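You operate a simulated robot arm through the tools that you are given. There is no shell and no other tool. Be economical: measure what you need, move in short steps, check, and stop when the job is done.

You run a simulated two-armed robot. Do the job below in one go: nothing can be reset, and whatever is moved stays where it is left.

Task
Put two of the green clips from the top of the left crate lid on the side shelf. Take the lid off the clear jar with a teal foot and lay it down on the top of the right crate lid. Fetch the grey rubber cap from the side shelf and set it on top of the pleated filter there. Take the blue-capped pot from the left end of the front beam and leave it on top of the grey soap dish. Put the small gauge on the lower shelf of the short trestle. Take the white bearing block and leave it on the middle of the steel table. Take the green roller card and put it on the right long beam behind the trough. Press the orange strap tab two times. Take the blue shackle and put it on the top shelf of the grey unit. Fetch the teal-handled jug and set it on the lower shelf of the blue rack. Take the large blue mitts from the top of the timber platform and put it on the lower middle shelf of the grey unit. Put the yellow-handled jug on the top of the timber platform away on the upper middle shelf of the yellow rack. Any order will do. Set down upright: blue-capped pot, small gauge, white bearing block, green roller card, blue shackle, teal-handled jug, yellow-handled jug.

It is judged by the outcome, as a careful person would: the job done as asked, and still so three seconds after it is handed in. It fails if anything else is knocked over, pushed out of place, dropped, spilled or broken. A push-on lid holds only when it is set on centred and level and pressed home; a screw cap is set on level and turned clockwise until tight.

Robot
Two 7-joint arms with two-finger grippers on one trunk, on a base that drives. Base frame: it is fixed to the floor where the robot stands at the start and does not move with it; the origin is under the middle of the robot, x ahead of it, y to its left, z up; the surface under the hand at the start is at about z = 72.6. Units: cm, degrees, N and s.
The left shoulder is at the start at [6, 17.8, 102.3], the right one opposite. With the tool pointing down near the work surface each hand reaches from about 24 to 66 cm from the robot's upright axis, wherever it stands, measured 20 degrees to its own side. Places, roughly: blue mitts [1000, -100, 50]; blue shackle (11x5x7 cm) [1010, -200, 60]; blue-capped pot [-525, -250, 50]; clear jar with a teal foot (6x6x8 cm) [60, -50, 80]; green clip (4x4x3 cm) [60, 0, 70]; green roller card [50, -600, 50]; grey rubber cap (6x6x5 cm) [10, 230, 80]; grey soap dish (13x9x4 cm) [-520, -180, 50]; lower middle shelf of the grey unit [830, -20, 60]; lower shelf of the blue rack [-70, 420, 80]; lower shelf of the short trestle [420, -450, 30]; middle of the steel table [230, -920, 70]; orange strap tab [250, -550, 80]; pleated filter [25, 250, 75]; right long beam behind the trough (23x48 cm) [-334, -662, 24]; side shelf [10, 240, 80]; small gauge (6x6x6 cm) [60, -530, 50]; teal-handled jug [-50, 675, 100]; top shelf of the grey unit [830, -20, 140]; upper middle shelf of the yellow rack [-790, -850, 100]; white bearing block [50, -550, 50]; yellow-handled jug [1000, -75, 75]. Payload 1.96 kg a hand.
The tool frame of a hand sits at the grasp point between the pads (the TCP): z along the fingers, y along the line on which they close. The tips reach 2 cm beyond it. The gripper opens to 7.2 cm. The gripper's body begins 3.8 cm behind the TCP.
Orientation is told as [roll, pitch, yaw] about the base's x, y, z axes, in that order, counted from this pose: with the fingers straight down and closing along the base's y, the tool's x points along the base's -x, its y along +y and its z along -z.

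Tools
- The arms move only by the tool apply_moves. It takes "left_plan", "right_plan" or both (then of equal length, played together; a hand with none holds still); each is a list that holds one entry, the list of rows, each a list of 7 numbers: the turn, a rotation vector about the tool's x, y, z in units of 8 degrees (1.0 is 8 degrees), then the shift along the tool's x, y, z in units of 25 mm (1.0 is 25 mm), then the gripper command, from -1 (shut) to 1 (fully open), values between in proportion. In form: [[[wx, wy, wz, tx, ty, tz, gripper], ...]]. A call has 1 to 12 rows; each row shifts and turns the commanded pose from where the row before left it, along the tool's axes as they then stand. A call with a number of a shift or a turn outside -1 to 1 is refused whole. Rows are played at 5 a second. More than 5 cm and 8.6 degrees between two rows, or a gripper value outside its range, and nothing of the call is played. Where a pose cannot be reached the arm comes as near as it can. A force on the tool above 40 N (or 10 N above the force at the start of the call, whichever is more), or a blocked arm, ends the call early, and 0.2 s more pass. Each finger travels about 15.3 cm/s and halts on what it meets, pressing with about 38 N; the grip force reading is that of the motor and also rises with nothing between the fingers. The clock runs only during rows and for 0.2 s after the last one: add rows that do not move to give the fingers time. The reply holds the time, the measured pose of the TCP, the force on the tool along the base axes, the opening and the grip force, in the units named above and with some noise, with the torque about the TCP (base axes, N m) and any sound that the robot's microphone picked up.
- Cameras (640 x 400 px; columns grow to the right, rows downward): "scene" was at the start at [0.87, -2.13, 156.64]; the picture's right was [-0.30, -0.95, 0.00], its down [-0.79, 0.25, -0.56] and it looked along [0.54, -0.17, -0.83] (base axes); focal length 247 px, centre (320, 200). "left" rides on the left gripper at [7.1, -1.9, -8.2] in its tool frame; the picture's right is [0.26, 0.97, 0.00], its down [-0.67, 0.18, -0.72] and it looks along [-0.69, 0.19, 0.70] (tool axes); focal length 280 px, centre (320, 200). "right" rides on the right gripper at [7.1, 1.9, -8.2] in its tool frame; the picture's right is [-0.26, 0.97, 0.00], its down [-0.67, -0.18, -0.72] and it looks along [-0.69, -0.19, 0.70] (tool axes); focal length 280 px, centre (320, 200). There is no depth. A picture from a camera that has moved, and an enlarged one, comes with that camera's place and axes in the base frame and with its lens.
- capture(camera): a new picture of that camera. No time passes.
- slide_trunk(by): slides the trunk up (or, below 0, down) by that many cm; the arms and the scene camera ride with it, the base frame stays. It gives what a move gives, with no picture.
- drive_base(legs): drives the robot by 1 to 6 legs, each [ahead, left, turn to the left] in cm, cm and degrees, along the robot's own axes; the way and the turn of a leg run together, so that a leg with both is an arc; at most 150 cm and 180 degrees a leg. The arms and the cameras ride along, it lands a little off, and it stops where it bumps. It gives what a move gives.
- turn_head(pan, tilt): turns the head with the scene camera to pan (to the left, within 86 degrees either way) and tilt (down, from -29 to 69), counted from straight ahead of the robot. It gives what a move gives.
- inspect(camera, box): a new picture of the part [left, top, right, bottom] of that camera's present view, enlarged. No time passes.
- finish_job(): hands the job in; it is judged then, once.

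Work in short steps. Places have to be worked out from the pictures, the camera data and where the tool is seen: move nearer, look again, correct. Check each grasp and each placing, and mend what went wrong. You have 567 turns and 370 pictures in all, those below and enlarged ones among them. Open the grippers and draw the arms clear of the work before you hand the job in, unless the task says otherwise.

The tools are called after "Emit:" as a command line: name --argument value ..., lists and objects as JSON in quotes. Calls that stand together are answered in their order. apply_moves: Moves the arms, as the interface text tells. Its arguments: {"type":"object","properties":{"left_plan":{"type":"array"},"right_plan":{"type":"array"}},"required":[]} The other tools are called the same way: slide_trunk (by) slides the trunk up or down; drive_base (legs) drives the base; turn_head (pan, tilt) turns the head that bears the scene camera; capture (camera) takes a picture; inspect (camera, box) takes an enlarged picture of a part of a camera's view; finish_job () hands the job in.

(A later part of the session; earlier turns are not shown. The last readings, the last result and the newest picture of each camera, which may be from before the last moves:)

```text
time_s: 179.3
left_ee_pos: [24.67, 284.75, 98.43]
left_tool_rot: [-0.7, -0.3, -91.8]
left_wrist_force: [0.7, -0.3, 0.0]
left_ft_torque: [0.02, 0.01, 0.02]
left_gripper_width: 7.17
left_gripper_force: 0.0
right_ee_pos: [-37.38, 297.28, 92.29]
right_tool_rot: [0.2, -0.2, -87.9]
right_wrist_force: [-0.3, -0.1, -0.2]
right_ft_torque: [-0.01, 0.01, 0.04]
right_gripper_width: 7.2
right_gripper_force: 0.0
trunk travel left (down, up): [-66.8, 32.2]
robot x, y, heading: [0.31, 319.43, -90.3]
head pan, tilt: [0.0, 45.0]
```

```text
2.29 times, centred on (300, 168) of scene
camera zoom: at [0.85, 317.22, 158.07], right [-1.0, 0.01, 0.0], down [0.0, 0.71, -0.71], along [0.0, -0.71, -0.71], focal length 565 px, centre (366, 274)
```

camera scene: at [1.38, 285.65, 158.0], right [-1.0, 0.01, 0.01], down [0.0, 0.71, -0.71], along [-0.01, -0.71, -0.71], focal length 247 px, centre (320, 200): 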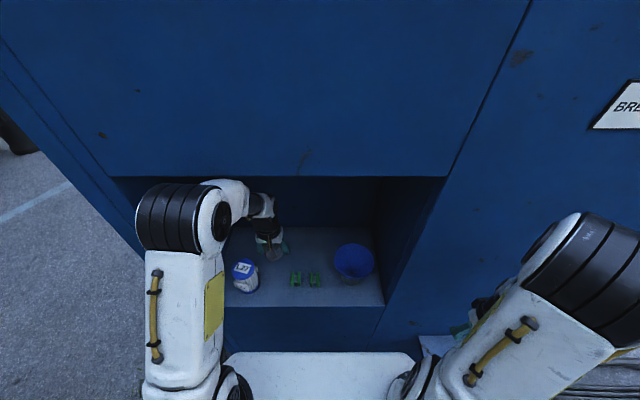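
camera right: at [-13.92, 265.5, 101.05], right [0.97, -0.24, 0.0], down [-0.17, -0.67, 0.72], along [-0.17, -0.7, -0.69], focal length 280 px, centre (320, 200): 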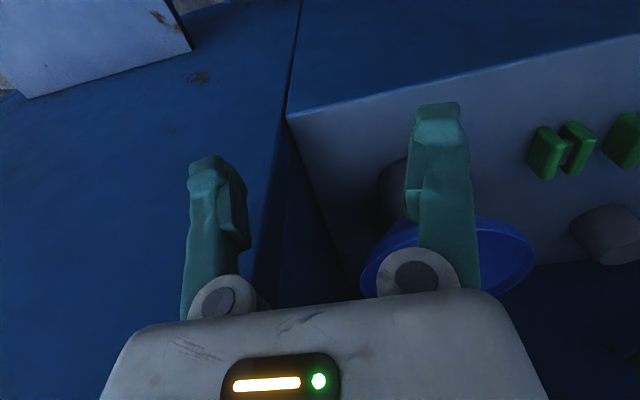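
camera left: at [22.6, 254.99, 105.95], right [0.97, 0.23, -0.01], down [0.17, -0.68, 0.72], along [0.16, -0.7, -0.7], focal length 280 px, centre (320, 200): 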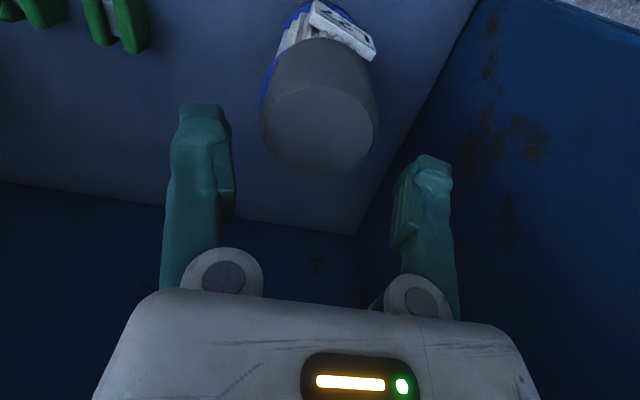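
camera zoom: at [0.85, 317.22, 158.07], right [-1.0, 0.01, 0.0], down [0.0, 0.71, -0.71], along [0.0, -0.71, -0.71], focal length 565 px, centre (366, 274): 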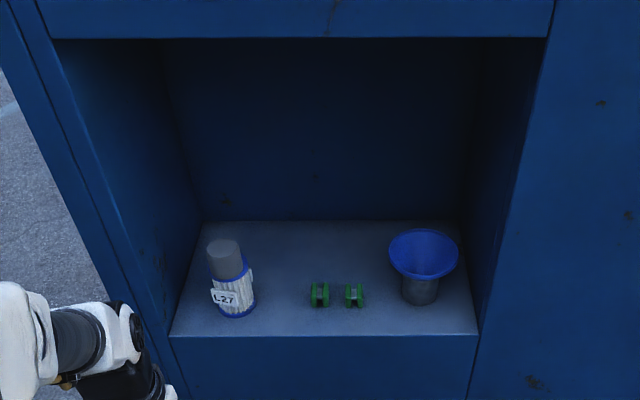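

Everything in the cubby is as asked. Next: the teal-handled jug. I turn round to face +y and raise the trunk for an overview.

Emit:
drive_base --legs '[[0, 0, 90], [0, 0, 90]]'

Emit:
slide_trunk --by 20

Emit:
turn_head --pan 0 --tilt 20

Emit:
capture --camera "scene"

```text
time_s: 187.4
left_ee_pos: [-23.65, 353.45, 98.25]
left_tool_rot: [-0.7, -0.2, 89.0]
left_wrist_force: [-0.3, 0.4, -0.5]
left_ft_torque: [-0.02, 0.02, -0.03]
left_gripper_width: 7.2
left_gripper_force: 0.0
right_ee_pos: [38.52, 341.76, 92.15]
right_tool_rot: [0.2, -0.1, 93.0]
right_wrist_force: [-0.4, 0.6, 0.5]
right_ft_torque: [0.0, -0.02, 0.01]
right_gripper_width: 7.22
right_gripper_force: 0.0
trunk travel left (down, up): [-66.8, 32.2]
robot x, y, heading: [0.74, 319.18, 90.5]
head pan, tilt: [0.0, 45.0]
```

```text
time_s: 189.6
left_ee_pos: [-23.73, 353.5, 118.26]
left_tool_rot: [-0.7, -0.2, 89.0]
left_wrist_force: [0.2, 1.0, 0.6]
left_ft_torque: [0.01, -0.01, 0.02]
left_gripper_width: 7.19
left_gripper_force: 0.0
right_ee_pos: [38.73, 341.84, 112.3]
right_tool_rot: [0.1, -0.1, 92.9]
right_wrist_force: [0.1, 0.4, -0.9]
right_ft_torque: [0.01, 0.0, -0.02]
right_gripper_width: 7.17
right_gripper_force: 0.1
trunk travel left (down, up): [-86.8, 12.2]
robot x, y, heading: [0.64, 319.1, 90.3]
head pan, tilt: [0.0, 45.0]
```

```text
time_s: 190.5
left_ee_pos: [-23.63, 353.42, 118.3]
left_tool_rot: [-0.7, -0.2, 88.9]
left_wrist_force: [0.3, 0.2, -1.2]
left_ft_torque: [-0.02, -0.02, 0.02]
left_gripper_width: 7.2
left_gripper_force: 0.0
right_ee_pos: [38.58, 341.86, 112.16]
right_tool_rot: [0.2, 0.0, 92.9]
right_wrist_force: [-0.1, 0.0, -0.1]
right_ft_torque: [0.01, 0.03, -0.01]
right_gripper_width: 7.22
right_gripper_force: 0.1
trunk travel left (down, up): [-86.8, 12.2]
robot x, y, heading: [0.56, 319.21, 90.6]
head pan, tilt: [0.0, 20.0]
```

```text
292 pictures are left
camera scene: at [0.84, 322.6, 181.92], right [1.0, 0.01, 0.0], down [0.0, -0.34, -0.94], along [-0.01, 0.94, -0.34], focal length 247 px, centre (320, 200)
```

scene: 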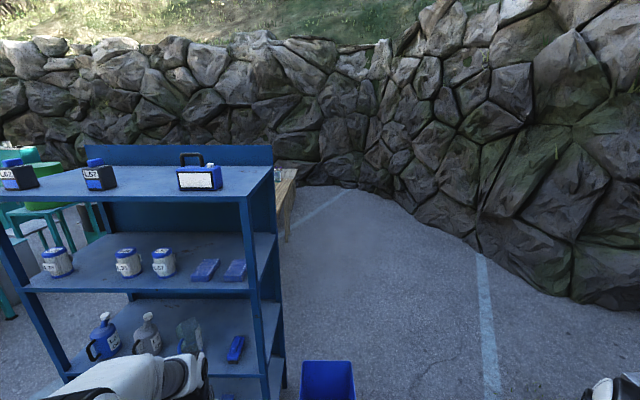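

The lower shelf of the rack is the third one (z≈80). The jug's table has its right edge near x -45, y 590..750. I drive round the rack on its right side.

Emit:
drive_base --legs '[[0, -62, 0], [140, 0, 0], [100, 0, 0]]'

Emit:
turn_head --pan 40 --tilt 25

Emit:
capture --camera "scene"

```text
time_s: 205.0
left_ee_pos: [39.78, 588.67, 118.37]
left_tool_rot: [-0.8, -0.2, 87.6]
left_wrist_force: [-0.1, -0.1, -0.1]
left_ft_torque: [0.0, 0.0, 0.02]
left_gripper_width: 7.2
left_gripper_force: 0.0
right_ee_pos: [101.75, 575.35, 112.27]
right_tool_rot: [0.2, -0.2, 91.5]
right_wrist_force: [-0.2, 0.1, -0.1]
right_ft_torque: [0.0, 0.0, -0.01]
right_gripper_width: 7.17
right_gripper_force: 0.0
trunk travel left (down, up): [-86.8, 12.2]
robot x, y, heading: [63.77, 554.31, 88.9]
head pan, tilt: [0.0, 20.0]
```

```text
time_s: 206.1
left_ee_pos: [39.79, 588.55, 118.44]
left_tool_rot: [-0.7, -0.3, 87.4]
left_wrist_force: [0.1, -0.1, 0.6]
left_ft_torque: [0.0, -0.01, -0.01]
left_gripper_width: 7.2
left_gripper_force: 0.1
right_ee_pos: [101.61, 575.47, 112.23]
right_tool_rot: [0.1, -0.1, 91.4]
right_wrist_force: [-0.1, 0.9, 0.1]
right_ft_torque: [-0.02, 0.0, 0.02]
right_gripper_width: 7.18
right_gripper_force: 0.1
trunk travel left (down, up): [-86.8, 12.2]
robot x, y, heading: [63.36, 553.94, 89.0]
head pan, tilt: [40.0, 25.0]
```

```text
291 pictures are left
camera scene: at [57.52, 554.93, 181.12], right [0.78, 0.63, 0.0], down [0.27, -0.33, -0.91], along [-0.57, 0.7, -0.42], focal length 247 px, centre (320, 200)
```

scene: 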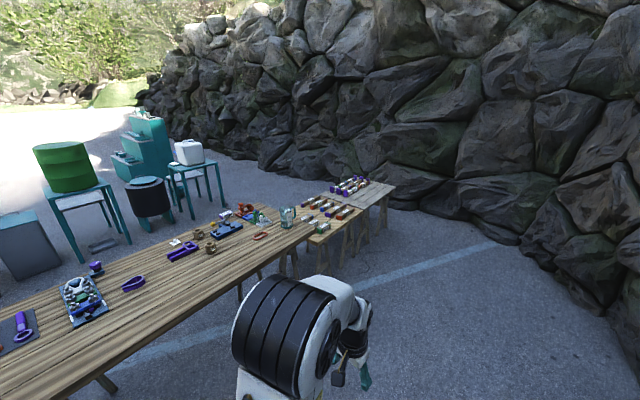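

The jug stands at the near corner of the long table. I zoom in on it.

Emit:
inspect --camera "scene" --box '[200, 180, 360, 280]'

```text
4.00 times, centred on (280, 230) of scene
camera zoom: at [57.52, 554.93, 181.12], right [0.78, 0.63, 0.0], down [0.27, -0.33, -0.91], along [-0.57, 0.7, -0.42], focal length 989 px, centre (480, 80)
```

zoom: 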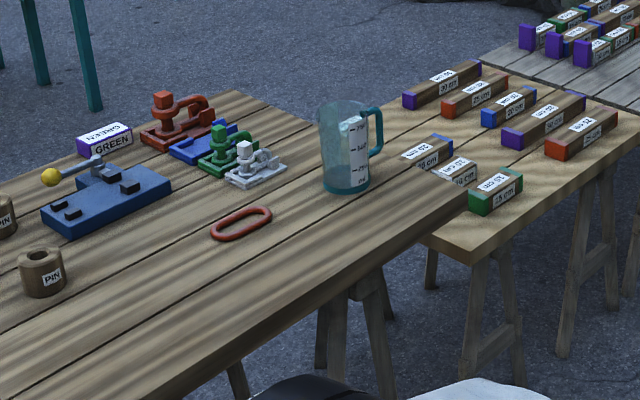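

It is a clear jug with a teal foot and handle, about 9-10 cm wide, at roughly [-58, 660]. I drive up level with it and turn to face it.

Emit:
drive_base --legs '[[112, 0, 0], [0, 0, 91], [30, 0, 0]]'

Emit:
turn_head --pan 0 --tilt 40

Emit:
capture --camera "scene"

```text
time_s: 217.3
left_ee_pos: [1.37, 638.54, 118.5]
left_tool_rot: [-0.7, -0.2, 180.0]
left_wrist_force: [-0.8, -0.3, 0.3]
left_ft_torque: [0.01, 0.02, -0.02]
left_gripper_width: 7.17
left_gripper_force: 0.0
right_ee_pos: [11.99, 701.07, 112.31]
right_tool_rot: [0.2, -0.2, -176.2]
right_wrist_force: [-0.6, 0.9, 0.2]
right_ft_torque: [0.0, -0.01, -0.02]
right_gripper_width: 7.19
right_gripper_force: 0.1
trunk travel left (down, up): [-86.8, 12.2]
robot x, y, heading: [34.91, 663.57, -178.4]
head pan, tilt: [40.0, 25.0]
```

```text
time_s: 218.3
left_ee_pos: [1.3, 638.61, 118.36]
left_tool_rot: [-0.8, -0.2, 179.9]
left_wrist_force: [-0.3, -0.9, 0.8]
left_ft_torque: [-0.03, 0.01, -0.01]
left_gripper_width: 7.19
left_gripper_force: 0.1
right_ee_pos: [11.81, 700.98, 112.22]
right_tool_rot: [0.1, -0.1, -176.1]
right_wrist_force: [-0.2, -1.1, -0.1]
right_ft_torque: [0.02, -0.02, -0.01]
right_gripper_width: 7.19
right_gripper_force: 0.0
trunk travel left (down, up): [-86.8, 12.2]
robot x, y, heading: [34.79, 663.72, -178.6]
head pan, tilt: [0.0, 40.0]
```

```text
289 pictures are left
camera scene: at [32.65, 663.59, 178.79], right [-0.03, 1.0, 0.0], down [0.64, 0.02, -0.77], along [-0.77, -0.02, -0.64], focal length 247 px, centre (320, 200)
```

scene: 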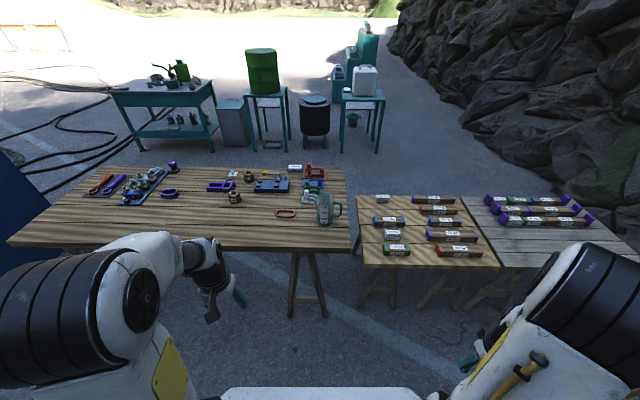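

Emit:
inspect --camera "scene" --box '[270, 160, 400, 260]'

```text
4.00 times, centred on (335, 210) of scene
camera zoom: at [32.65, 663.59, 178.79], right [-0.03, 1.0, 0.0], down [0.64, 0.02, -0.77], along [-0.77, -0.02, -0.64], focal length 989 px, centre (260, 160)
```

zoom: 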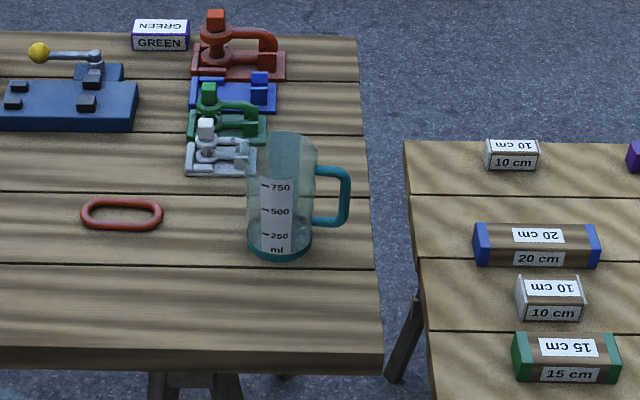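

Jug base [-63.5, 663.7, 84], rim z≈102, radius 4.3, handle pointing +y. I'll pinch the rim at its -y side with the left hand tilted, so it can later go into the rack. I drive up to the table.

Emit:
drive_base --legs '[[40, -4, -1.5]]'

Emit:
apply_moves --left_plan '[[[0, -1, 0, 0, 0, 0, 1], [0, -1, 0, 0, 0, 0, 1], [0, -1, 0, 0, 0, 0, 1], [0, -1, 0, 0, 0, 0, 1], [0, -1, 0, 0, 0, 0, 1]]]'

Emit:
capture --camera "left"

Emit:
capture --camera "scene"

```text
time_s: 220.8
left_ee_pos: [-39.82, 642.81, 118.45]
left_tool_rot: [-0.8, -0.2, 178.6]
left_wrist_force: [0.9, -0.1, -0.3]
left_ft_torque: [0.05, 0.03, -0.01]
left_gripper_width: 7.18
left_gripper_force: 0.1
right_ee_pos: [-27.68, 705.06, 112.14]
right_tool_rot: [0.2, -0.1, -177.5]
right_wrist_force: [0.9, 0.5, 0.4]
right_ft_torque: [0.0, 0.01, 0.0]
right_gripper_width: 7.19
right_gripper_force: 0.1
trunk travel left (down, up): [-86.8, 12.2]
robot x, y, heading: [-5.63, 666.93, -179.9]
head pan, tilt: [0.0, 40.0]
```

```text
time_s: 222.1
left_ee_pos: [-44.11, 642.0, 118.76]
left_tool_rot: [-2.9, -34.2, 179.2]
left_wrist_force: [-0.3, -0.3, -0.4]
left_ft_torque: [-0.01, -0.02, 0.01]
left_gripper_width: 7.18
left_gripper_force: 0.1
left hand out of reach, approached as far as the arm can: row 3, 4, 5
right_ee_pos: [-27.65, 705.02, 112.13]
right_tool_rot: [0.2, -0.1, -177.4]
right_wrist_force: [0.2, -0.5, 0.2]
right_ft_torque: [-0.05, -0.02, 0.0]
right_gripper_width: 7.19
right_gripper_force: 0.1
trunk travel left (down, up): [-86.8, 12.2]
robot x, y, heading: [-5.43, 666.97, -179.9]
head pan, tilt: [0.0, 40.0]
```

```text
287 pictures are left
camera left: at [-33.5, 643.31, 121.64], right [0.18, -0.97, -0.19], down [-0.16, -0.22, 0.96], along [-0.97, -0.14, -0.2], focal length 280 px, centre (320, 200)
```

left: 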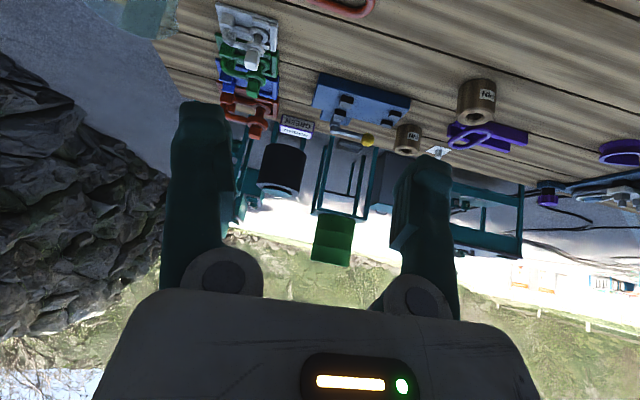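

```text
286 pictures are left
camera scene: at [-7.9, 667.07, 178.79], right [0.0, 1.0, 0.0], down [0.64, 0.0, -0.77], along [-0.77, 0.0, -0.64], focal length 247 px, centre (320, 200)
```

scene: 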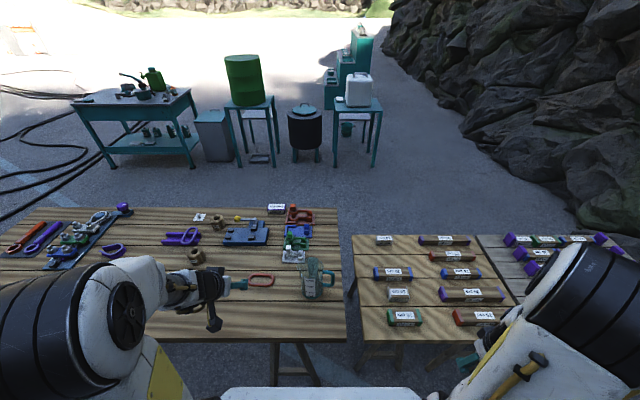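

Tilted 34 degrees. I move the left hand forward and across to stand above the pinch point [-63.2, 659.4].

Emit:
apply_moves --left_plan '[[[0, 0, 0, -0.8, -0.87, 0.54, 1], [0, 0, 0, -0.8, -0.87, 0.54, 1], [0, 0, 0, -0.8, -0.87, 0.54, 1], [0, 0, 0, -0.8, -0.87, 0.54, 1], [0, 0, 0, -0.8, -0.87, 0.54, 1], [0, 0, 0, -0.8, -0.87, 0.54, 1], [0, 0, 0, -0.8, -0.87, 0.54, 1], [0, 0, 0, -0.8, -0.87, 0.54, 1], [0, 0, 0, 0, 0, 0, 1]]]'

Emit:
capture --camera "left"

Emit:
inspect --camera "scene" --box '[240, 220, 400, 320]'

```text
time_s: 224.1
left_ee_pos: [-62.61, 660.08, 119.65]
left_tool_rot: [-2.9, -34.2, 179.4]
left_wrist_force: [0.4, -0.2, -0.9]
left_ft_torque: [0.01, -0.01, 0.04]
left_gripper_width: 7.2
left_gripper_force: 0.2
right_ee_pos: [-27.81, 705.0, 112.36]
right_tool_rot: [0.2, -0.1, -177.4]
right_wrist_force: [-0.6, -0.2, -0.3]
right_ft_torque: [0.01, -0.01, 0.02]
right_gripper_width: 7.2
right_gripper_force: 0.0
trunk travel left (down, up): [-86.8, 12.2]
robot x, y, heading: [-5.01, 666.98, -180.0]
head pan, tilt: [0.0, 40.0]
```

```text
285 pictures are left
camera left: at [-52.15, 661.41, 122.47], right [0.18, -0.97, -0.19], down [-0.16, -0.22, 0.96], along [-0.97, -0.14, -0.2], focal length 280 px, centre (320, 200)
```

left: 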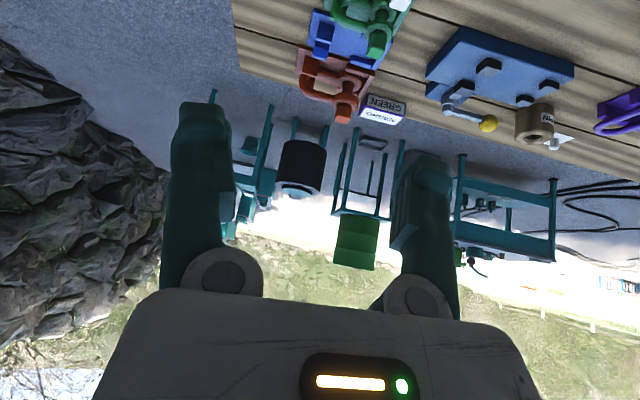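

```text
4.00 times, centred on (320, 270) of scene
camera zoom: at [-7.85, 667.01, 178.79], right [0.0, 1.0, 0.0], down [0.64, 0.0, -0.77], along [-0.77, 0.0, -0.64], focal length 989 px, centre (320, -80)
```

zoom: 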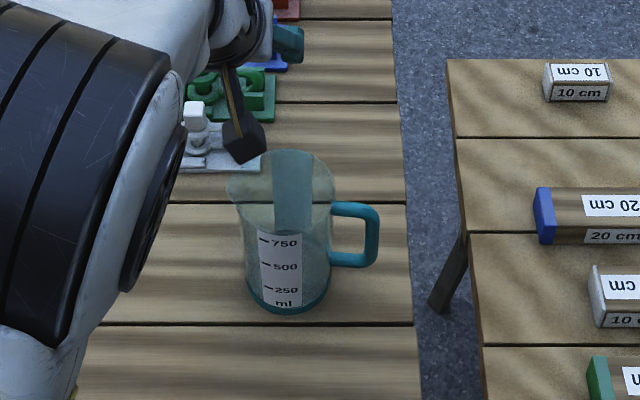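

There is a spout on the -y side, so a pinch there is bad. I'll use the right hand instead, pointing forward-left, pinching the wall between spout and near side. I withdraw the left hand and orient the right hand.

Emit:
apply_moves --left_plan '[[[0, 0, 0, 0.8, 0.87, -0.54, 1], [0, 0, 0, 0.8, 0.87, -0.54, 1], [0, 0, 0, 0.8, 0.87, -0.54, 1], [0, 0, 0, 0.8, 0.87, -0.54, 1], [0, 0, 0, 0.8, 0.87, -0.54, 1], [0, 0, 0, 0.8, 0.87, -0.54, 1], [0, 0.5, 0, 0.8, 0.87, -0.54, 1], [0, 1, 0, 0, 0, 0, 1], [0, 1, 0, 0, 0, 0, 1], [0, 1, 0, 0, 0, 0, 1]]]' --right_plan '[[[0, 0, -0.94, 0, 0, 0, 1], [0, 0, -0.94, 0, 0, 0, 1], [0, 0, -0.94, 0, 0, 0, 1], [0, 0, -0.94, 0, 0, 0, 1], [0, 0, -0.94, 0, 0, 0, 1], [0, -0.85, 0, 0, 0, 0, 1], [0, -0.85, 0, 0, 0, 0, 1], [0, -0.85, 0, 0, 0, 0, 1], [0, -0.85, 0, 0, 0, 0, 1], [0, -0.85, 0, 0, 0, 0, 1]]]'

Emit:
capture --camera "scene"

```text
time_s: 226.2
left_ee_pos: [-46.28, 644.38, 118.96]
left_tool_rot: [-2.4, -6.0, 177.9]
left_wrist_force: [0.6, 0.5, -0.6]
left_ft_torque: [0.01, 0.0, 0.01]
left_gripper_width: 7.21
left_gripper_force: 0.1
right_ee_pos: [-27.83, 704.93, 112.28]
right_tool_rot: [0.0, -34.3, -139.8]
right_wrist_force: [0.3, -0.6, -0.4]
right_ft_torque: [0.02, -0.03, 0.01]
right_gripper_width: 7.19
right_gripper_force: 0.1
trunk travel left (down, up): [-86.8, 12.2]
robot x, y, heading: [-5.39, 666.89, -180.2]
head pan, tilt: [0.0, 40.0]
```

```text
283 pictures are left
camera scene: at [-7.92, 667.12, 178.79], right [0.0, 1.0, 0.0], down [0.64, 0.0, -0.77], along [-0.77, 0.0, -0.64], focal length 247 px, centre (320, 200)
```

scene: 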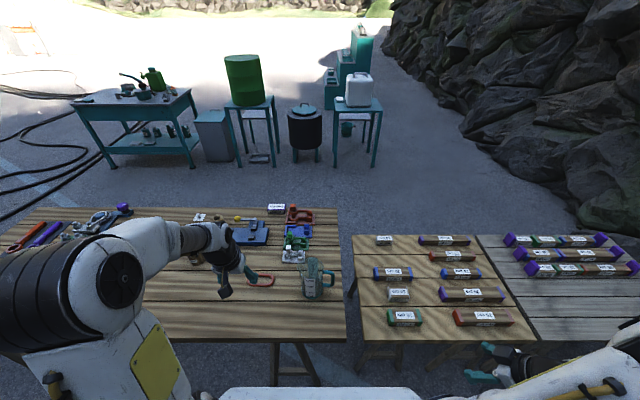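

I bring the right hand above the pinch point, coming from the right at z 113.

Emit:
apply_moves --right_plan '[[[0, 0, 0, -0.885, 0.27, 0.58, 1], [0, 0, 0, -0.885, 0.27, 0.58, 1], [0, 0, 0, -0.885, 0.27, 0.58, 1], [0, 0, 0, -0.885, 0.27, 0.58, 1], [0, 0, 0, -0.885, 0.27, 0.58, 1], [0, 0, 0, -0.885, 0.27, 0.58, 1], [0, 0, 0, -0.885, 0.27, 0.58, 1], [0, 0, 0, -0.885, 0.27, 0.58, 1], [0, 0, 0, -0.885, 0.27, 0.58, 1], [0, 0, 0, -0.885, 0.27, 0.58, 1]]]' --left_plan '[[[0, 0, 0, 0, 0.5, 0, 1], [0, 0, 0, 0, 0.5, 0, 1], [0, 0, 0, 0, 0.5, 0, 1], [0, 0, 0, 0, 0.5, 0, 1], [0, 0, 0, 0, 0.5, 0, 1], [0, 0, 0, 0, 0.5, 0, 1], [0, 0, 0, 0, 0.5, 0, 1], [0, 0, 0, 0, 0.5, 0, 1], [0, 0, 0, 0, 0.5, 0, 1], [0, 0, 0, 0, 0.5, 0, 1]]]'

Emit:
apply_moves --right_plan '[[[0, 0, 0, -0.885, 0.27, 0.58, 1], [0, 0, 0, -0.885, 0.27, 0.58, 1], [0, 0, 0, -0.885, 0.27, 0.58, 1], [0, 0, 0, -0.885, 0.27, 0.58, 1], [0, 0, 0, -0.885, 0.27, 0.58, 1], [0, 0, 0, -0.885, 0.27, 0.58, 1], [0, 0, 0, 0, 0, 0, 1]]]'

Emit:
capture --camera "right"

Emit:
inspect --camera "scene" --box '[220, 200, 420, 325]'

```text
time_s: 228.4
left_ee_pos: [-47.0, 631.77, 118.26]
left_tool_rot: [-2.5, -6.3, 178.0]
left_wrist_force: [-0.2, -0.3, 0.1]
left_ft_torque: [0.02, 0.0, 0.0]
left_gripper_width: 7.2
left_gripper_force: 0.1
right_ee_pos: [-44.13, 683.09, 112.33]
right_tool_rot: [0.2, -34.1, -139.9]
right_wrist_force: [0.6, 0.3, 0.2]
right_ft_torque: [0.0, 0.02, -0.03]
right_gripper_width: 7.18
right_gripper_force: 0.0
right hand out of reach, approached as far as the arm can: row 5, 7
trunk travel left (down, up): [-86.8, 12.2]
robot x, y, heading: [-5.24, 666.91, -179.6]
head pan, tilt: [0.0, 40.0]
```

```text
time_s: 230.1
left_ee_pos: [-47.03, 631.8, 118.44]
left_tool_rot: [-2.3, -6.3, 178.0]
left_wrist_force: [-0.3, -0.8, 0.5]
left_ft_torque: [0.01, -0.01, 0.0]
left_gripper_width: 7.2
left_gripper_force: 0.0
right_ee_pos: [-53.56, 670.02, 112.8]
right_tool_rot: [0.1, -34.2, -140.0]
right_wrist_force: [0.7, 0.1, 0.7]
right_ft_torque: [0.02, 0.01, 0.01]
right_gripper_width: 7.19
right_gripper_force: 0.1
trunk travel left (down, up): [-86.8, 12.2]
robot x, y, heading: [-5.47, 667.2, -179.9]
head pan, tilt: [0.0, 40.0]
```

```text
282 pictures are left
camera right: at [-44.41, 675.34, 115.56], right [0.46, -0.88, 0.15], down [-0.24, 0.04, 0.97], along [-0.86, -0.48, -0.19], focal length 280 px, centre (320, 200)
```

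right: 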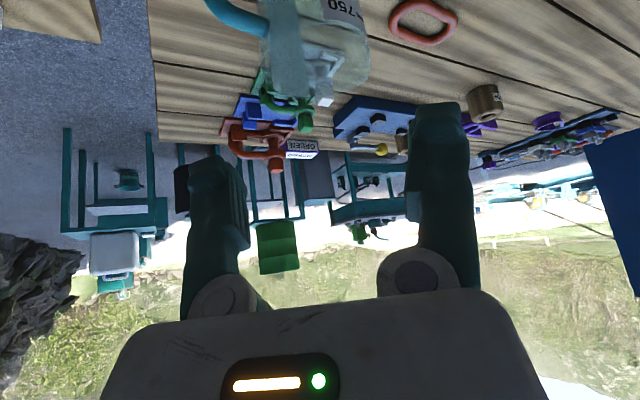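

```text
3.20 times, centred on (320, 262) of scene
camera zoom: at [-7.88, 667.1, 178.79], right [0.0, 1.0, 0.0], down [0.64, 0.0, -0.77], along [-0.77, 0.0, -0.64], focal length 791 px, centre (320, 0)
```

zoom: 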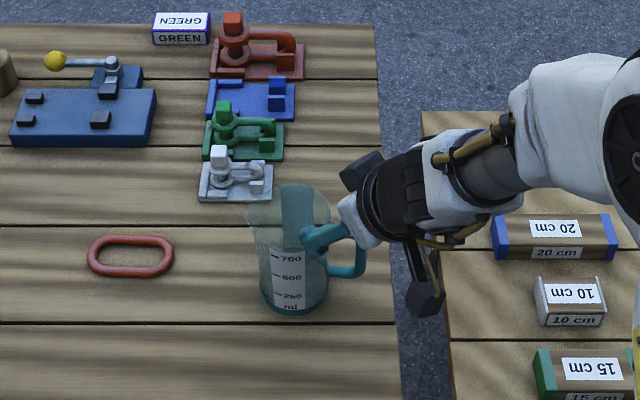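

I zoom into the right camera to place the rim exactly.

Emit:
inspect --camera "right" --box '[200, 0, 440, 150]'

Emit:
inspect --camera "scene" --box '[280, 240, 360, 310]'

```text
2.67 times, centred on (320, 75) of right
camera zoom: at [-44.41, 675.34, 115.56], right [0.46, -0.88, 0.15], down [-0.24, 0.04, 0.97], along [-0.86, -0.48, -0.19], focal length 748 px, centre (320, 533)
```

zoom: 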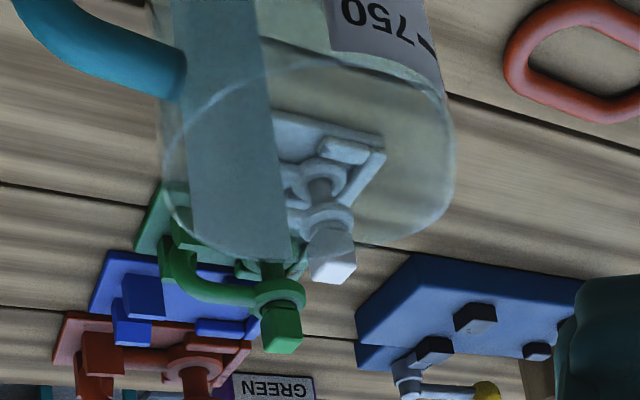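

```text
5.71 times, centred on (320, 275) of scene
camera zoom: at [-7.88, 667.1, 178.79], right [0.0, 1.0, 0.0], down [0.64, 0.0, -0.77], along [-0.77, 0.0, -0.64], focal length 1413 px, centre (320, -229)
```

zoom: 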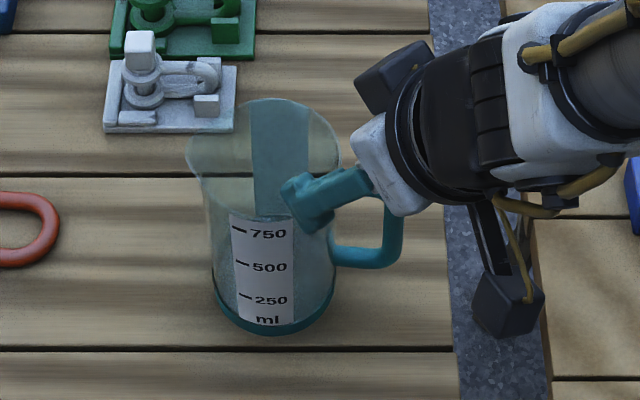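

Refined: rim centre about [-62.4, 664], rim z≈100.5, radius 4.5; pinch point [-59.5, 660.5]. I move above it and down to z 106.

Emit:
apply_moves --right_plan '[[[0, 0, 0, -0.88, 0.35, 0.59, 1], [0, 0, 0, -0.88, 0.35, 0.59, 1], [0, 0, 0, -0.88, 0.35, 0.59, 1], [0, 0, 0, -0.88, 0.35, 0.59, 1], [0, 0, 0, 0.45, 0, 0.67, 1], [0, 0, 0, 0.45, 0, 0.67, 1], [0, 0, 0, 0.45, 0, 0.67, 1], [0, 0, 0, 0, 0, 0, 1]]]'

Emit:
capture --camera "right"

Emit:
inspect --camera "scene" --box '[280, 240, 360, 310]'

```text
time_s: 231.8
left_ee_pos: [-46.99, 631.82, 118.45]
left_tool_rot: [-2.4, -6.2, 177.9]
left_wrist_force: [0.3, 0.9, -0.8]
left_ft_torque: [0.01, 0.0, 0.02]
left_gripper_width: 7.21
left_gripper_force: 0.1
right_ee_pos: [-59.71, 660.4, 106.9]
right_tool_rot: [0.1, -34.2, -139.9]
right_wrist_force: [0.0, -0.5, 0.5]
right_ft_torque: [0.01, 0.02, 0.01]
right_gripper_width: 7.18
right_gripper_force: 0.0
trunk travel left (down, up): [-86.8, 12.2]
robot x, y, heading: [-5.45, 667.24, -179.7]
head pan, tilt: [0.0, 40.0]
```

```text
278 pictures are left
camera right: at [-50.32, 665.62, 109.56], right [0.46, -0.88, 0.15], down [-0.24, 0.04, 0.97], along [-0.86, -0.48, -0.19], focal length 280 px, centre (320, 200)
```

right: 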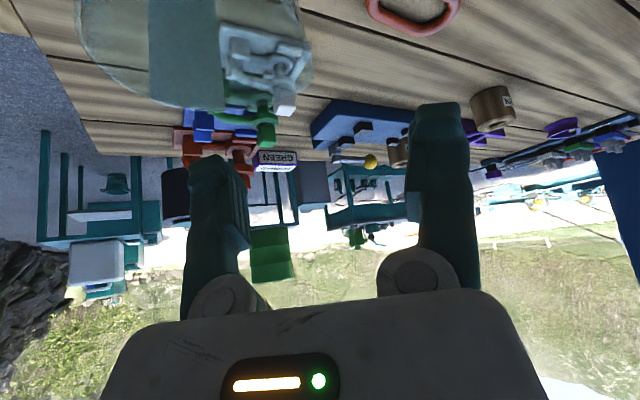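

```text
5.71 times, centred on (320, 275) of scene
camera zoom: at [-7.88, 667.09, 178.79], right [0.0, 1.0, 0.0], down [0.64, 0.0, -0.77], along [-0.77, 0.0, -0.64], focal length 1413 px, centre (320, -229)
```

zoom: 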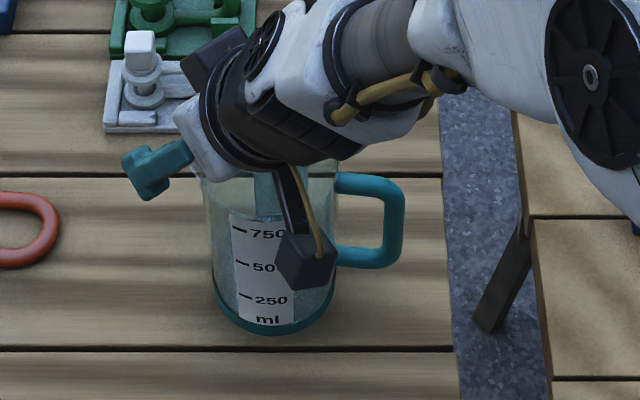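

The wall lies between the fingers. I lower 7 cm so the inner finger enters the jug.

Emit:
apply_moves --right_plan '[[[0, 0, 0, 0.35, 0.1, 0.52, 1], [0, 0, 0, 0.35, 0.1, 0.52, 1], [0, 0, 0, 0.35, 0, 0.52, 1], [0, 0, 0, 0.35, 0, 0.52, 1], [0, 0, 0, 0.19, 0, 0.28, 1], [0, 0, 0, 0, 0, 0, 1]]]'

Emit:
capture --camera "right"

Emit:
inspect --camera "scene" --box '[280, 240, 360, 310]'

```text
time_s: 233.2
left_ee_pos: [-46.91, 631.91, 118.42]
left_tool_rot: [-2.4, -6.2, 177.9]
left_wrist_force: [-0.2, -0.8, 0.6]
left_ft_torque: [0.02, -0.02, -0.01]
left_gripper_width: 7.23
left_gripper_force: 0.1
right_ee_pos: [-59.37, 659.96, 99.67]
right_tool_rot: [0.0, -34.1, -139.8]
right_wrist_force: [-0.4, 0.3, 0.3]
right_ft_torque: [-0.03, 0.03, 0.01]
right_gripper_width: 7.22
right_gripper_force: 0.1
trunk travel left (down, up): [-86.8, 12.2]
robot x, y, heading: [-5.57, 666.78, -179.9]
head pan, tilt: [0.0, 40.0]
```

```text
276 pictures are left
camera right: at [-50.07, 665.22, 102.45], right [0.46, -0.88, 0.15], down [-0.24, 0.04, 0.97], along [-0.86, -0.48, -0.19], focal length 280 px, centre (320, 200)
```

right: 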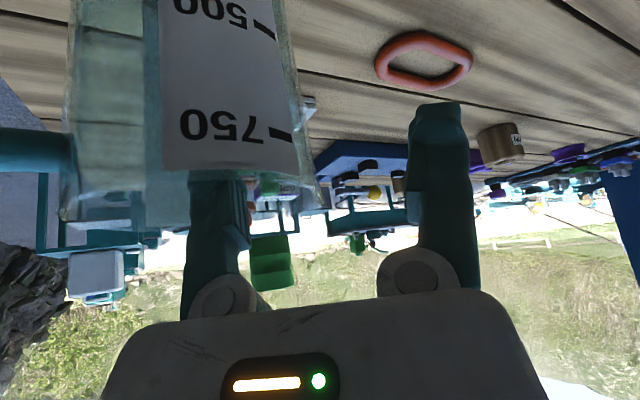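

```text
5.71 times, centred on (320, 275) of scene
camera zoom: at [-7.9, 667.06, 178.79], right [0.0, 1.0, 0.0], down [0.64, 0.0, -0.77], along [-0.77, 0.0, -0.64], focal length 1413 px, centre (320, -229)
```

zoom: 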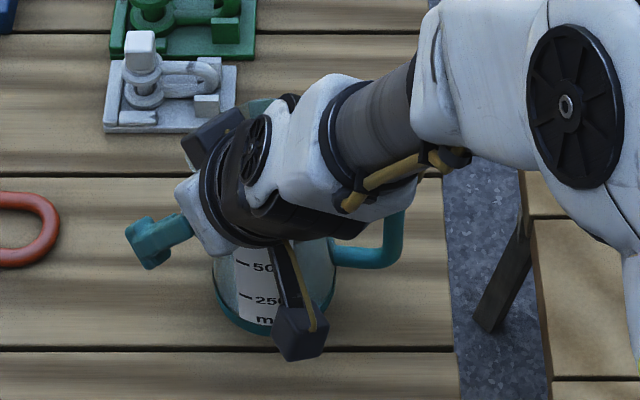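

The inner finger is inside the jug, the outer one outside. I close gently.

Emit:
apply_moves --right_plan '[[[0, 0, 0, 0, 0, 0, 0.5], [0, 0, 0, 0, 0, 0, 0], [0, 0, 0, 0, 0, 0, -0.5], [0, 0, 0, 0, 0, 0, -1], [0, 0, 0, 0, 0, 0, -1], [0, 0, 0, 0, 0, 0, -1]]]'

Emit:
capture --camera "right"

```text
time_s: 234.7
left_ee_pos: [-46.97, 631.79, 118.45]
left_tool_rot: [-2.5, -6.2, 177.9]
left_wrist_force: [0.2, -0.6, 1.0]
left_ft_torque: [0.01, 0.0, -0.02]
left_gripper_width: 7.21
left_gripper_force: 0.1
right_ee_pos: [-59.3, 659.81, 99.7]
right_tool_rot: [0.1, -34.3, -139.9]
right_wrist_force: [-0.2, 1.1, -0.7]
right_ft_torque: [0.08, -0.02, -0.04]
right_gripper_width: 0.6
right_gripper_force: 33.2
trunk travel left (down, up): [-86.8, 12.2]
robot x, y, heading: [-5.4, 666.77, -179.9]
head pan, tilt: [0.0, 40.0]
```

```text
274 pictures are left
camera right: at [-50.07, 665.23, 102.45], right [0.46, -0.88, 0.15], down [-0.24, 0.04, 0.97], along [-0.86, -0.48, -0.19], focal length 280 px, centre (320, 200)
```

right: 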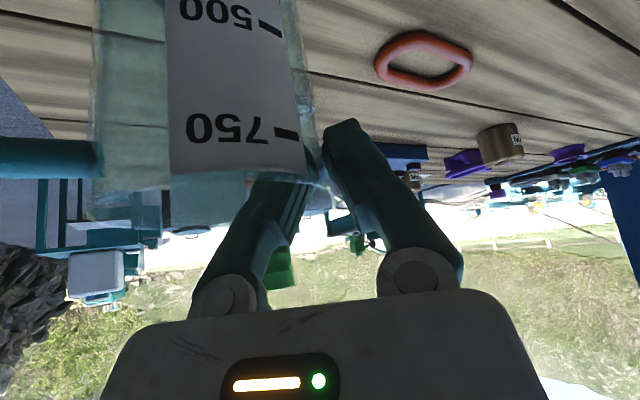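

The wall is pinched (0.6 cm). I lift 3 cm and look whether it hangs upright.

Emit:
apply_moves --right_plan '[[[0, 0, 0, -0.2, 0, -0.3, -1], [0, 0, 0, -0.3, 0, -0.45, -1], [0, 0, 0, -0.3, 0, -0.45, -1], [0, 0, 0, 0, 0, 0, -1]]]'

Emit:
capture --camera "right"

Emit:
inspect --camera "scene" --box '[270, 230, 370, 310]'

```text
time_s: 235.7
left_ee_pos: [-47.07, 631.81, 118.38]
left_tool_rot: [-2.5, -6.2, 177.9]
left_wrist_force: [-0.6, -0.9, 0.3]
left_ft_torque: [0.04, -0.01, -0.02]
left_gripper_width: 7.23
left_gripper_force: 0.0
right_ee_pos: [-59.34, 660.05, 103.22]
right_tool_rot: [0.1, -34.2, -139.9]
right_wrist_force: [0.2, 2.0, -1.8]
right_ft_torque: [-0.12, -0.06, -0.01]
right_gripper_width: 0.61
right_gripper_force: 32.6
trunk travel left (down, up): [-86.8, 12.2]
robot x, y, heading: [-5.39, 666.89, -179.7]
head pan, tilt: [0.0, 40.0]
```

```text
273 pictures are left
camera right: at [-50.08, 665.25, 105.98], right [0.46, -0.88, 0.15], down [-0.24, 0.04, 0.97], along [-0.86, -0.48, -0.19], focal length 280 px, centre (320, 200)
```

right: 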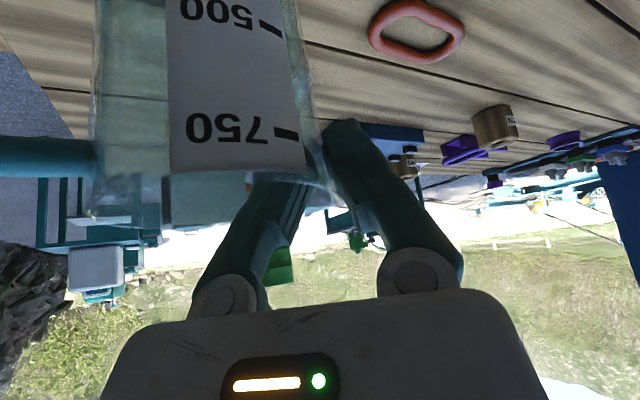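

```text
5.00 times, centred on (320, 270) of scene
camera zoom: at [-7.96, 667.06, 178.79], right [0.0, 1.0, 0.0], down [0.64, 0.0, -0.77], along [-0.77, 0.0, -0.64], focal length 1237 px, centre (320, -150)
```

zoom: 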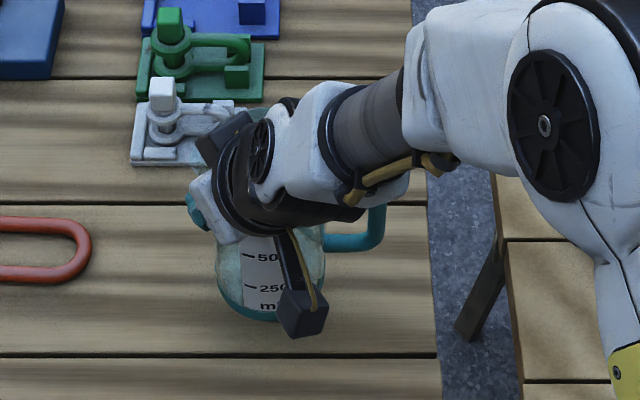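

It hangs upright and is light (about 2 N). I lift another 10 cm and back the base away from the table.

Emit:
apply_moves --right_plan '[[[0, 0, 0, -0.45, 0, -0.66, -1], [0, 0, 0, -0.45, 0, -0.66, -1], [0, 0, 0, -0.45, 0, -0.66, -1], [0, 0, 0, -0.45, 0, -0.66, -1], [0, 0, 0, -0.45, 0, -0.66, -1], [0, 0, 0, 0, 0, 0, -1]]]'

Emit:
drive_base --legs '[[-75, 0, 0]]'

Emit:
capture --camera "scene"

```text
time_s: 237.1
left_ee_pos: [-46.97, 631.94, 118.37]
left_tool_rot: [-2.4, -6.2, 177.9]
left_wrist_force: [-0.2, 0.1, 0.7]
left_ft_torque: [0.01, -0.04, 0.04]
left_gripper_width: 7.17
left_gripper_force: 0.1
right_ee_pos: [-59.49, 660.04, 113.26]
right_tool_rot: [0.1, -34.1, -139.9]
right_wrist_force: [-0.7, -0.5, -1.7]
right_ft_torque: [-0.06, -0.06, -0.02]
right_gripper_width: 0.6
right_gripper_force: 32.9
trunk travel left (down, up): [-86.8, 12.2]
robot x, y, heading: [-5.47, 666.94, -180.0]
head pan, tilt: [0.0, 40.0]
```

```text
time_s: 241.1
left_ee_pos: [28.72, 632.0, 118.36]
left_tool_rot: [-2.4, -6.2, 178.2]
left_wrist_force: [-0.3, -0.1, -0.2]
left_ft_torque: [0.04, -0.02, -0.01]
left_gripper_width: 7.18
left_gripper_force: 0.2
right_ee_pos: [16.17, 660.08, 113.17]
right_tool_rot: [0.2, -34.2, -139.6]
right_wrist_force: [-0.5, 0.4, -1.3]
right_ft_torque: [-0.04, -0.06, 0.02]
right_gripper_width: 0.6
right_gripper_force: 33.3
trunk travel left (down, up): [-86.8, 12.2]
robot x, y, heading: [70.34, 667.44, -179.6]
head pan, tilt: [0.0, 40.0]
```

```text
271 pictures are left
camera scene: at [67.57, 667.42, 178.79], right [-0.01, 1.0, 0.0], down [0.64, 0.01, -0.77], along [-0.77, -0.01, -0.64], focal length 247 px, centre (320, 200)
```

scene: 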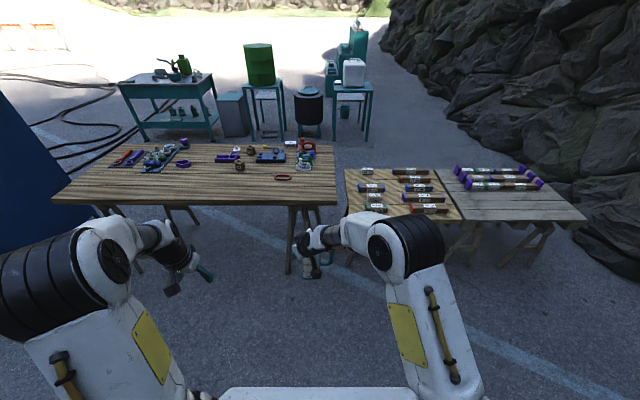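

I drive down toward the rack and turn so that the hand's pointing direction will face into the rack.

Emit:
drive_base --legs '[[0, 120, 0], [0, 75, 0], [0, 0, -90]]'

Emit:
turn_head --pan 80 --tilt 30

Emit:
capture --camera "scene"

```text
time_s: 254.6
left_ee_pos: [37.81, 514.01, 118.15]
left_tool_rot: [-2.4, -6.1, 90.1]
left_wrist_force: [-0.3, -0.7, -0.1]
left_ft_torque: [-0.02, -0.02, -0.01]
left_gripper_width: 7.17
left_gripper_force: 0.1
right_ee_pos: [65.31, 527.39, 113.22]
right_tool_rot: [0.1, -34.2, 132.3]
right_wrist_force: [-0.1, -0.6, -1.7]
right_ft_torque: [-0.03, 0.06, 0.0]
right_gripper_width: 0.58
right_gripper_force: 32.7
trunk travel left (down, up): [-86.8, 12.2]
robot x, y, heading: [74.49, 473.53, 92.3]
head pan, tilt: [0.0, 40.0]
```

```text
time_s: 256.2
left_ee_pos: [37.78, 514.0, 118.41]
left_tool_rot: [-2.4, -6.3, 89.9]
left_wrist_force: [0.2, 0.3, 0.3]
left_ft_torque: [-0.03, 0.02, -0.02]
left_gripper_width: 7.19
left_gripper_force: 0.1
right_ee_pos: [65.4, 527.5, 113.22]
right_tool_rot: [0.1, -34.3, 132.3]
right_wrist_force: [0.2, -0.4, -1.1]
right_ft_torque: [-0.01, -0.01, -0.03]
right_gripper_width: 0.6
right_gripper_force: 32.4
trunk travel left (down, up): [-86.8, 12.2]
robot x, y, heading: [74.26, 473.83, 92.2]
head pan, tilt: [80.0, 30.0]
```

```text
270 pictures are left
camera scene: at [65.74, 469.07, 180.33], right [0.14, 0.99, 0.0], down [0.5, -0.07, -0.87], along [-0.86, 0.12, -0.5], focal length 247 px, centre (320, 200)
```

scene: 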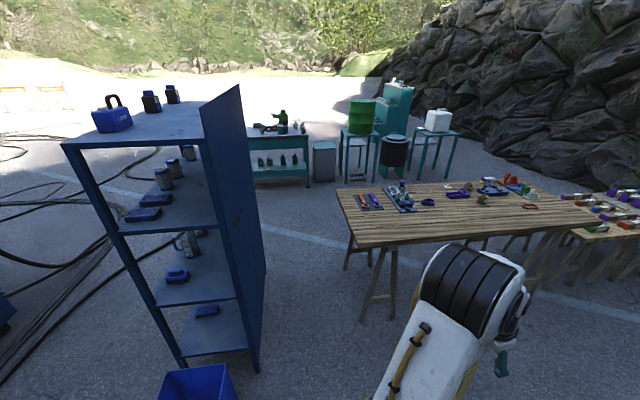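

Now I back down past the rack's side and then move left in front of it.

Emit:
drive_base --legs '[[-60, 5, 0], [-72, 12, -2], [0, 60, 0]]'

Emit:
turn_head --pan 15 --tilt 35

Emit:
capture --camera "scene"

```text
time_s: 266.2
left_ee_pos: [-34.7, 382.32, 118.32]
left_tool_rot: [-2.4, -6.2, 87.0]
left_wrist_force: [-0.3, 0.0, 0.3]
left_ft_torque: [-0.03, -0.02, 0.01]
left_gripper_width: 7.23
left_gripper_force: 0.0
right_ee_pos: [-6.36, 394.43, 113.3]
right_tool_rot: [0.2, -34.1, 129.2]
right_wrist_force: [-0.9, -0.1, -1.4]
right_ft_torque: [-0.02, 0.01, 0.0]
right_gripper_width: 0.59
right_gripper_force: 32.3
trunk travel left (down, up): [-86.8, 12.2]
robot x, y, heading: [-0.18, 340.05, 89.1]
head pan, tilt: [80.0, 30.0]
```

```text
time_s: 267.6
left_ee_pos: [-34.75, 382.4, 118.27]
left_tool_rot: [-2.4, -6.3, 87.0]
left_wrist_force: [0.2, -0.2, 0.5]
left_ft_torque: [0.0, 0.0, 0.0]
left_gripper_width: 7.22
left_gripper_force: 0.2
right_ee_pos: [-6.44, 394.29, 113.24]
right_tool_rot: [0.1, -34.2, 129.2]
right_wrist_force: [-0.1, 1.1, -2.3]
right_ft_torque: [-0.03, 0.04, 0.01]
right_gripper_width: 0.61
right_gripper_force: 33.2
trunk travel left (down, up): [-86.8, 12.2]
robot x, y, heading: [-0.12, 340.51, 89.0]
head pan, tilt: [15.0, 35.0]
```

```text
269 pictures are left
camera scene: at [-2.43, 342.86, 179.55], right [0.97, 0.25, 0.0], down [0.14, -0.56, -0.82], along [-0.2, 0.79, -0.57], focal length 247 px, centre (320, 200)
```

scene: 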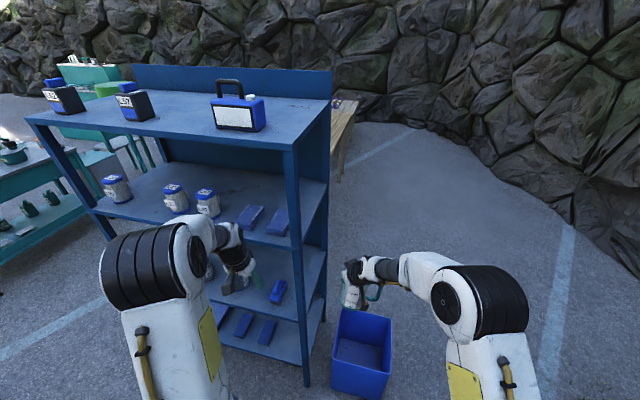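

The rack spans x -113..-24 with its front at y≈397; the lower shelf is the third (z≈75-80). I back off 15 cm, lower the trunk and take the left hand aside to see the shelf.

Emit:
drive_base --legs '[[-15, 0, 0]]'

Emit:
slide_trunk --by -20

Emit:
apply_moves --left_plan '[[[0, 0.4, 0, 0.5, 0.8, 0, 1], [0, 0.3, 0, 0.5, 0.8, 0, 1], [0, 0, 0, 0.5, 0.8, 0, 1], [0, 0, 0, 0.5, 0.8, 0, 1], [0, 0, 0, 0.5, 0.8, 0, 1], [0, 0, 0, 0, 0.8, 0, 1]]]'

Emit:
turn_head --pan 30 --tilt 35

Emit:
capture --camera "scene"

```text
time_s: 269.0
left_ee_pos: [-34.84, 367.65, 118.26]
left_tool_rot: [-2.4, -6.0, 86.9]
left_wrist_force: [-0.3, 0.7, -0.6]
left_ft_torque: [-0.03, 0.02, 0.0]
left_gripper_width: 7.2
left_gripper_force: 0.1
right_ee_pos: [-6.54, 379.59, 113.08]
right_tool_rot: [0.3, -34.2, 128.9]
right_wrist_force: [0.0, -0.5, -1.5]
right_ft_torque: [-0.02, 0.03, 0.03]
right_gripper_width: 0.58
right_gripper_force: 32.3
trunk travel left (down, up): [-86.8, 12.2]
robot x, y, heading: [-0.0, 325.43, 89.2]
head pan, tilt: [15.0, 35.0]
```

```text
time_s: 271.1
left_ee_pos: [-34.89, 367.54, 98.27]
left_tool_rot: [-2.4, -6.2, 86.9]
left_wrist_force: [-0.3, 0.0, -0.4]
left_ft_torque: [0.02, 0.0, 0.0]
left_gripper_width: 7.19
left_gripper_force: 0.2
right_ee_pos: [-6.52, 379.29, 93.24]
right_tool_rot: [0.0, -34.3, 129.1]
right_wrist_force: [0.5, 0.2, -1.4]
right_ft_torque: [-0.04, 0.05, 0.03]
right_gripper_width: 0.6
right_gripper_force: 32.7
trunk travel left (down, up): [-66.8, 32.2]
robot x, y, heading: [-0.11, 325.25, 89.2]
head pan, tilt: [15.0, 35.0]
```

```text
time_s: 272.5
left_ee_pos: [-47.22, 361.82, 97.32]
left_tool_rot: [-2.5, -0.6, 86.5]
left_wrist_force: [-0.9, -0.4, -0.3]
left_ft_torque: [0.05, -0.04, -0.01]
left_gripper_width: 7.21
left_gripper_force: 0.0
right_ee_pos: [-6.65, 379.39, 93.09]
right_tool_rot: [0.2, -34.1, 129.1]
right_wrist_force: [0.1, 0.4, -1.9]
right_ft_torque: [-0.02, 0.0, 0.01]
right_gripper_width: 0.59
right_gripper_force: 32.6
trunk travel left (down, up): [-66.8, 32.2]
robot x, y, heading: [-0.24, 325.06, 89.2]
head pan, tilt: [15.0, 35.0]
```

```text
time_s: 273.3
left_ee_pos: [-47.23, 361.81, 97.43]
left_tool_rot: [-2.4, -0.7, 86.6]
left_wrist_force: [-0.8, -0.5, -0.4]
left_ft_torque: [0.0, -0.04, -0.01]
left_gripper_width: 7.2
left_gripper_force: 0.1
right_ee_pos: [-6.54, 379.36, 93.26]
right_tool_rot: [0.1, -34.2, 129.1]
right_wrist_force: [-0.7, 0.1, -1.6]
right_ft_torque: [-0.03, 0.06, -0.01]
right_gripper_width: 0.59
right_gripper_force: 32.4
trunk travel left (down, up): [-66.8, 32.2]
robot x, y, heading: [-0.46, 325.38, 89.4]
head pan, tilt: [30.0, 35.0]
```

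```text
268 pictures are left
camera scene: at [-4.72, 327.03, 159.55], right [0.87, 0.49, 0.0], down [0.28, -0.5, -0.82], along [-0.4, 0.72, -0.57], focal length 247 px, centre (320, 200)
```

scene: 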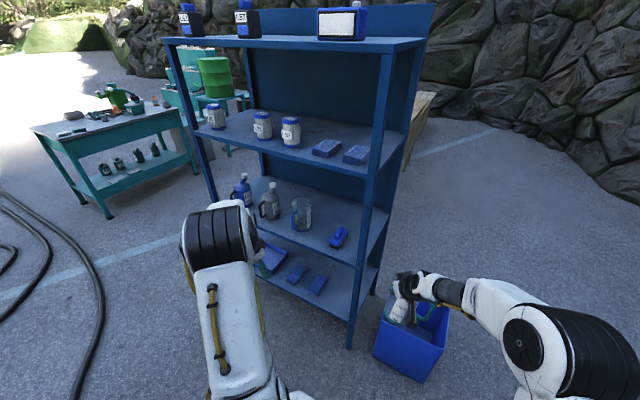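

I zoom in on the lower shelf to find free room.

Emit:
inspect --camera "scene" --box '[220, 150, 400, 290]'

```text
2.86 times, centred on (310, 220) of scene
camera zoom: at [-4.72, 327.03, 159.55], right [0.87, 0.49, 0.0], down [0.28, -0.5, -0.82], along [-0.4, 0.72, -0.57], focal length 707 px, centre (349, 143)
```

zoom: 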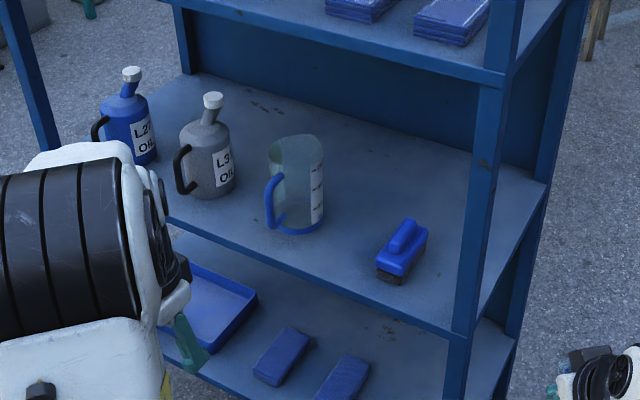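

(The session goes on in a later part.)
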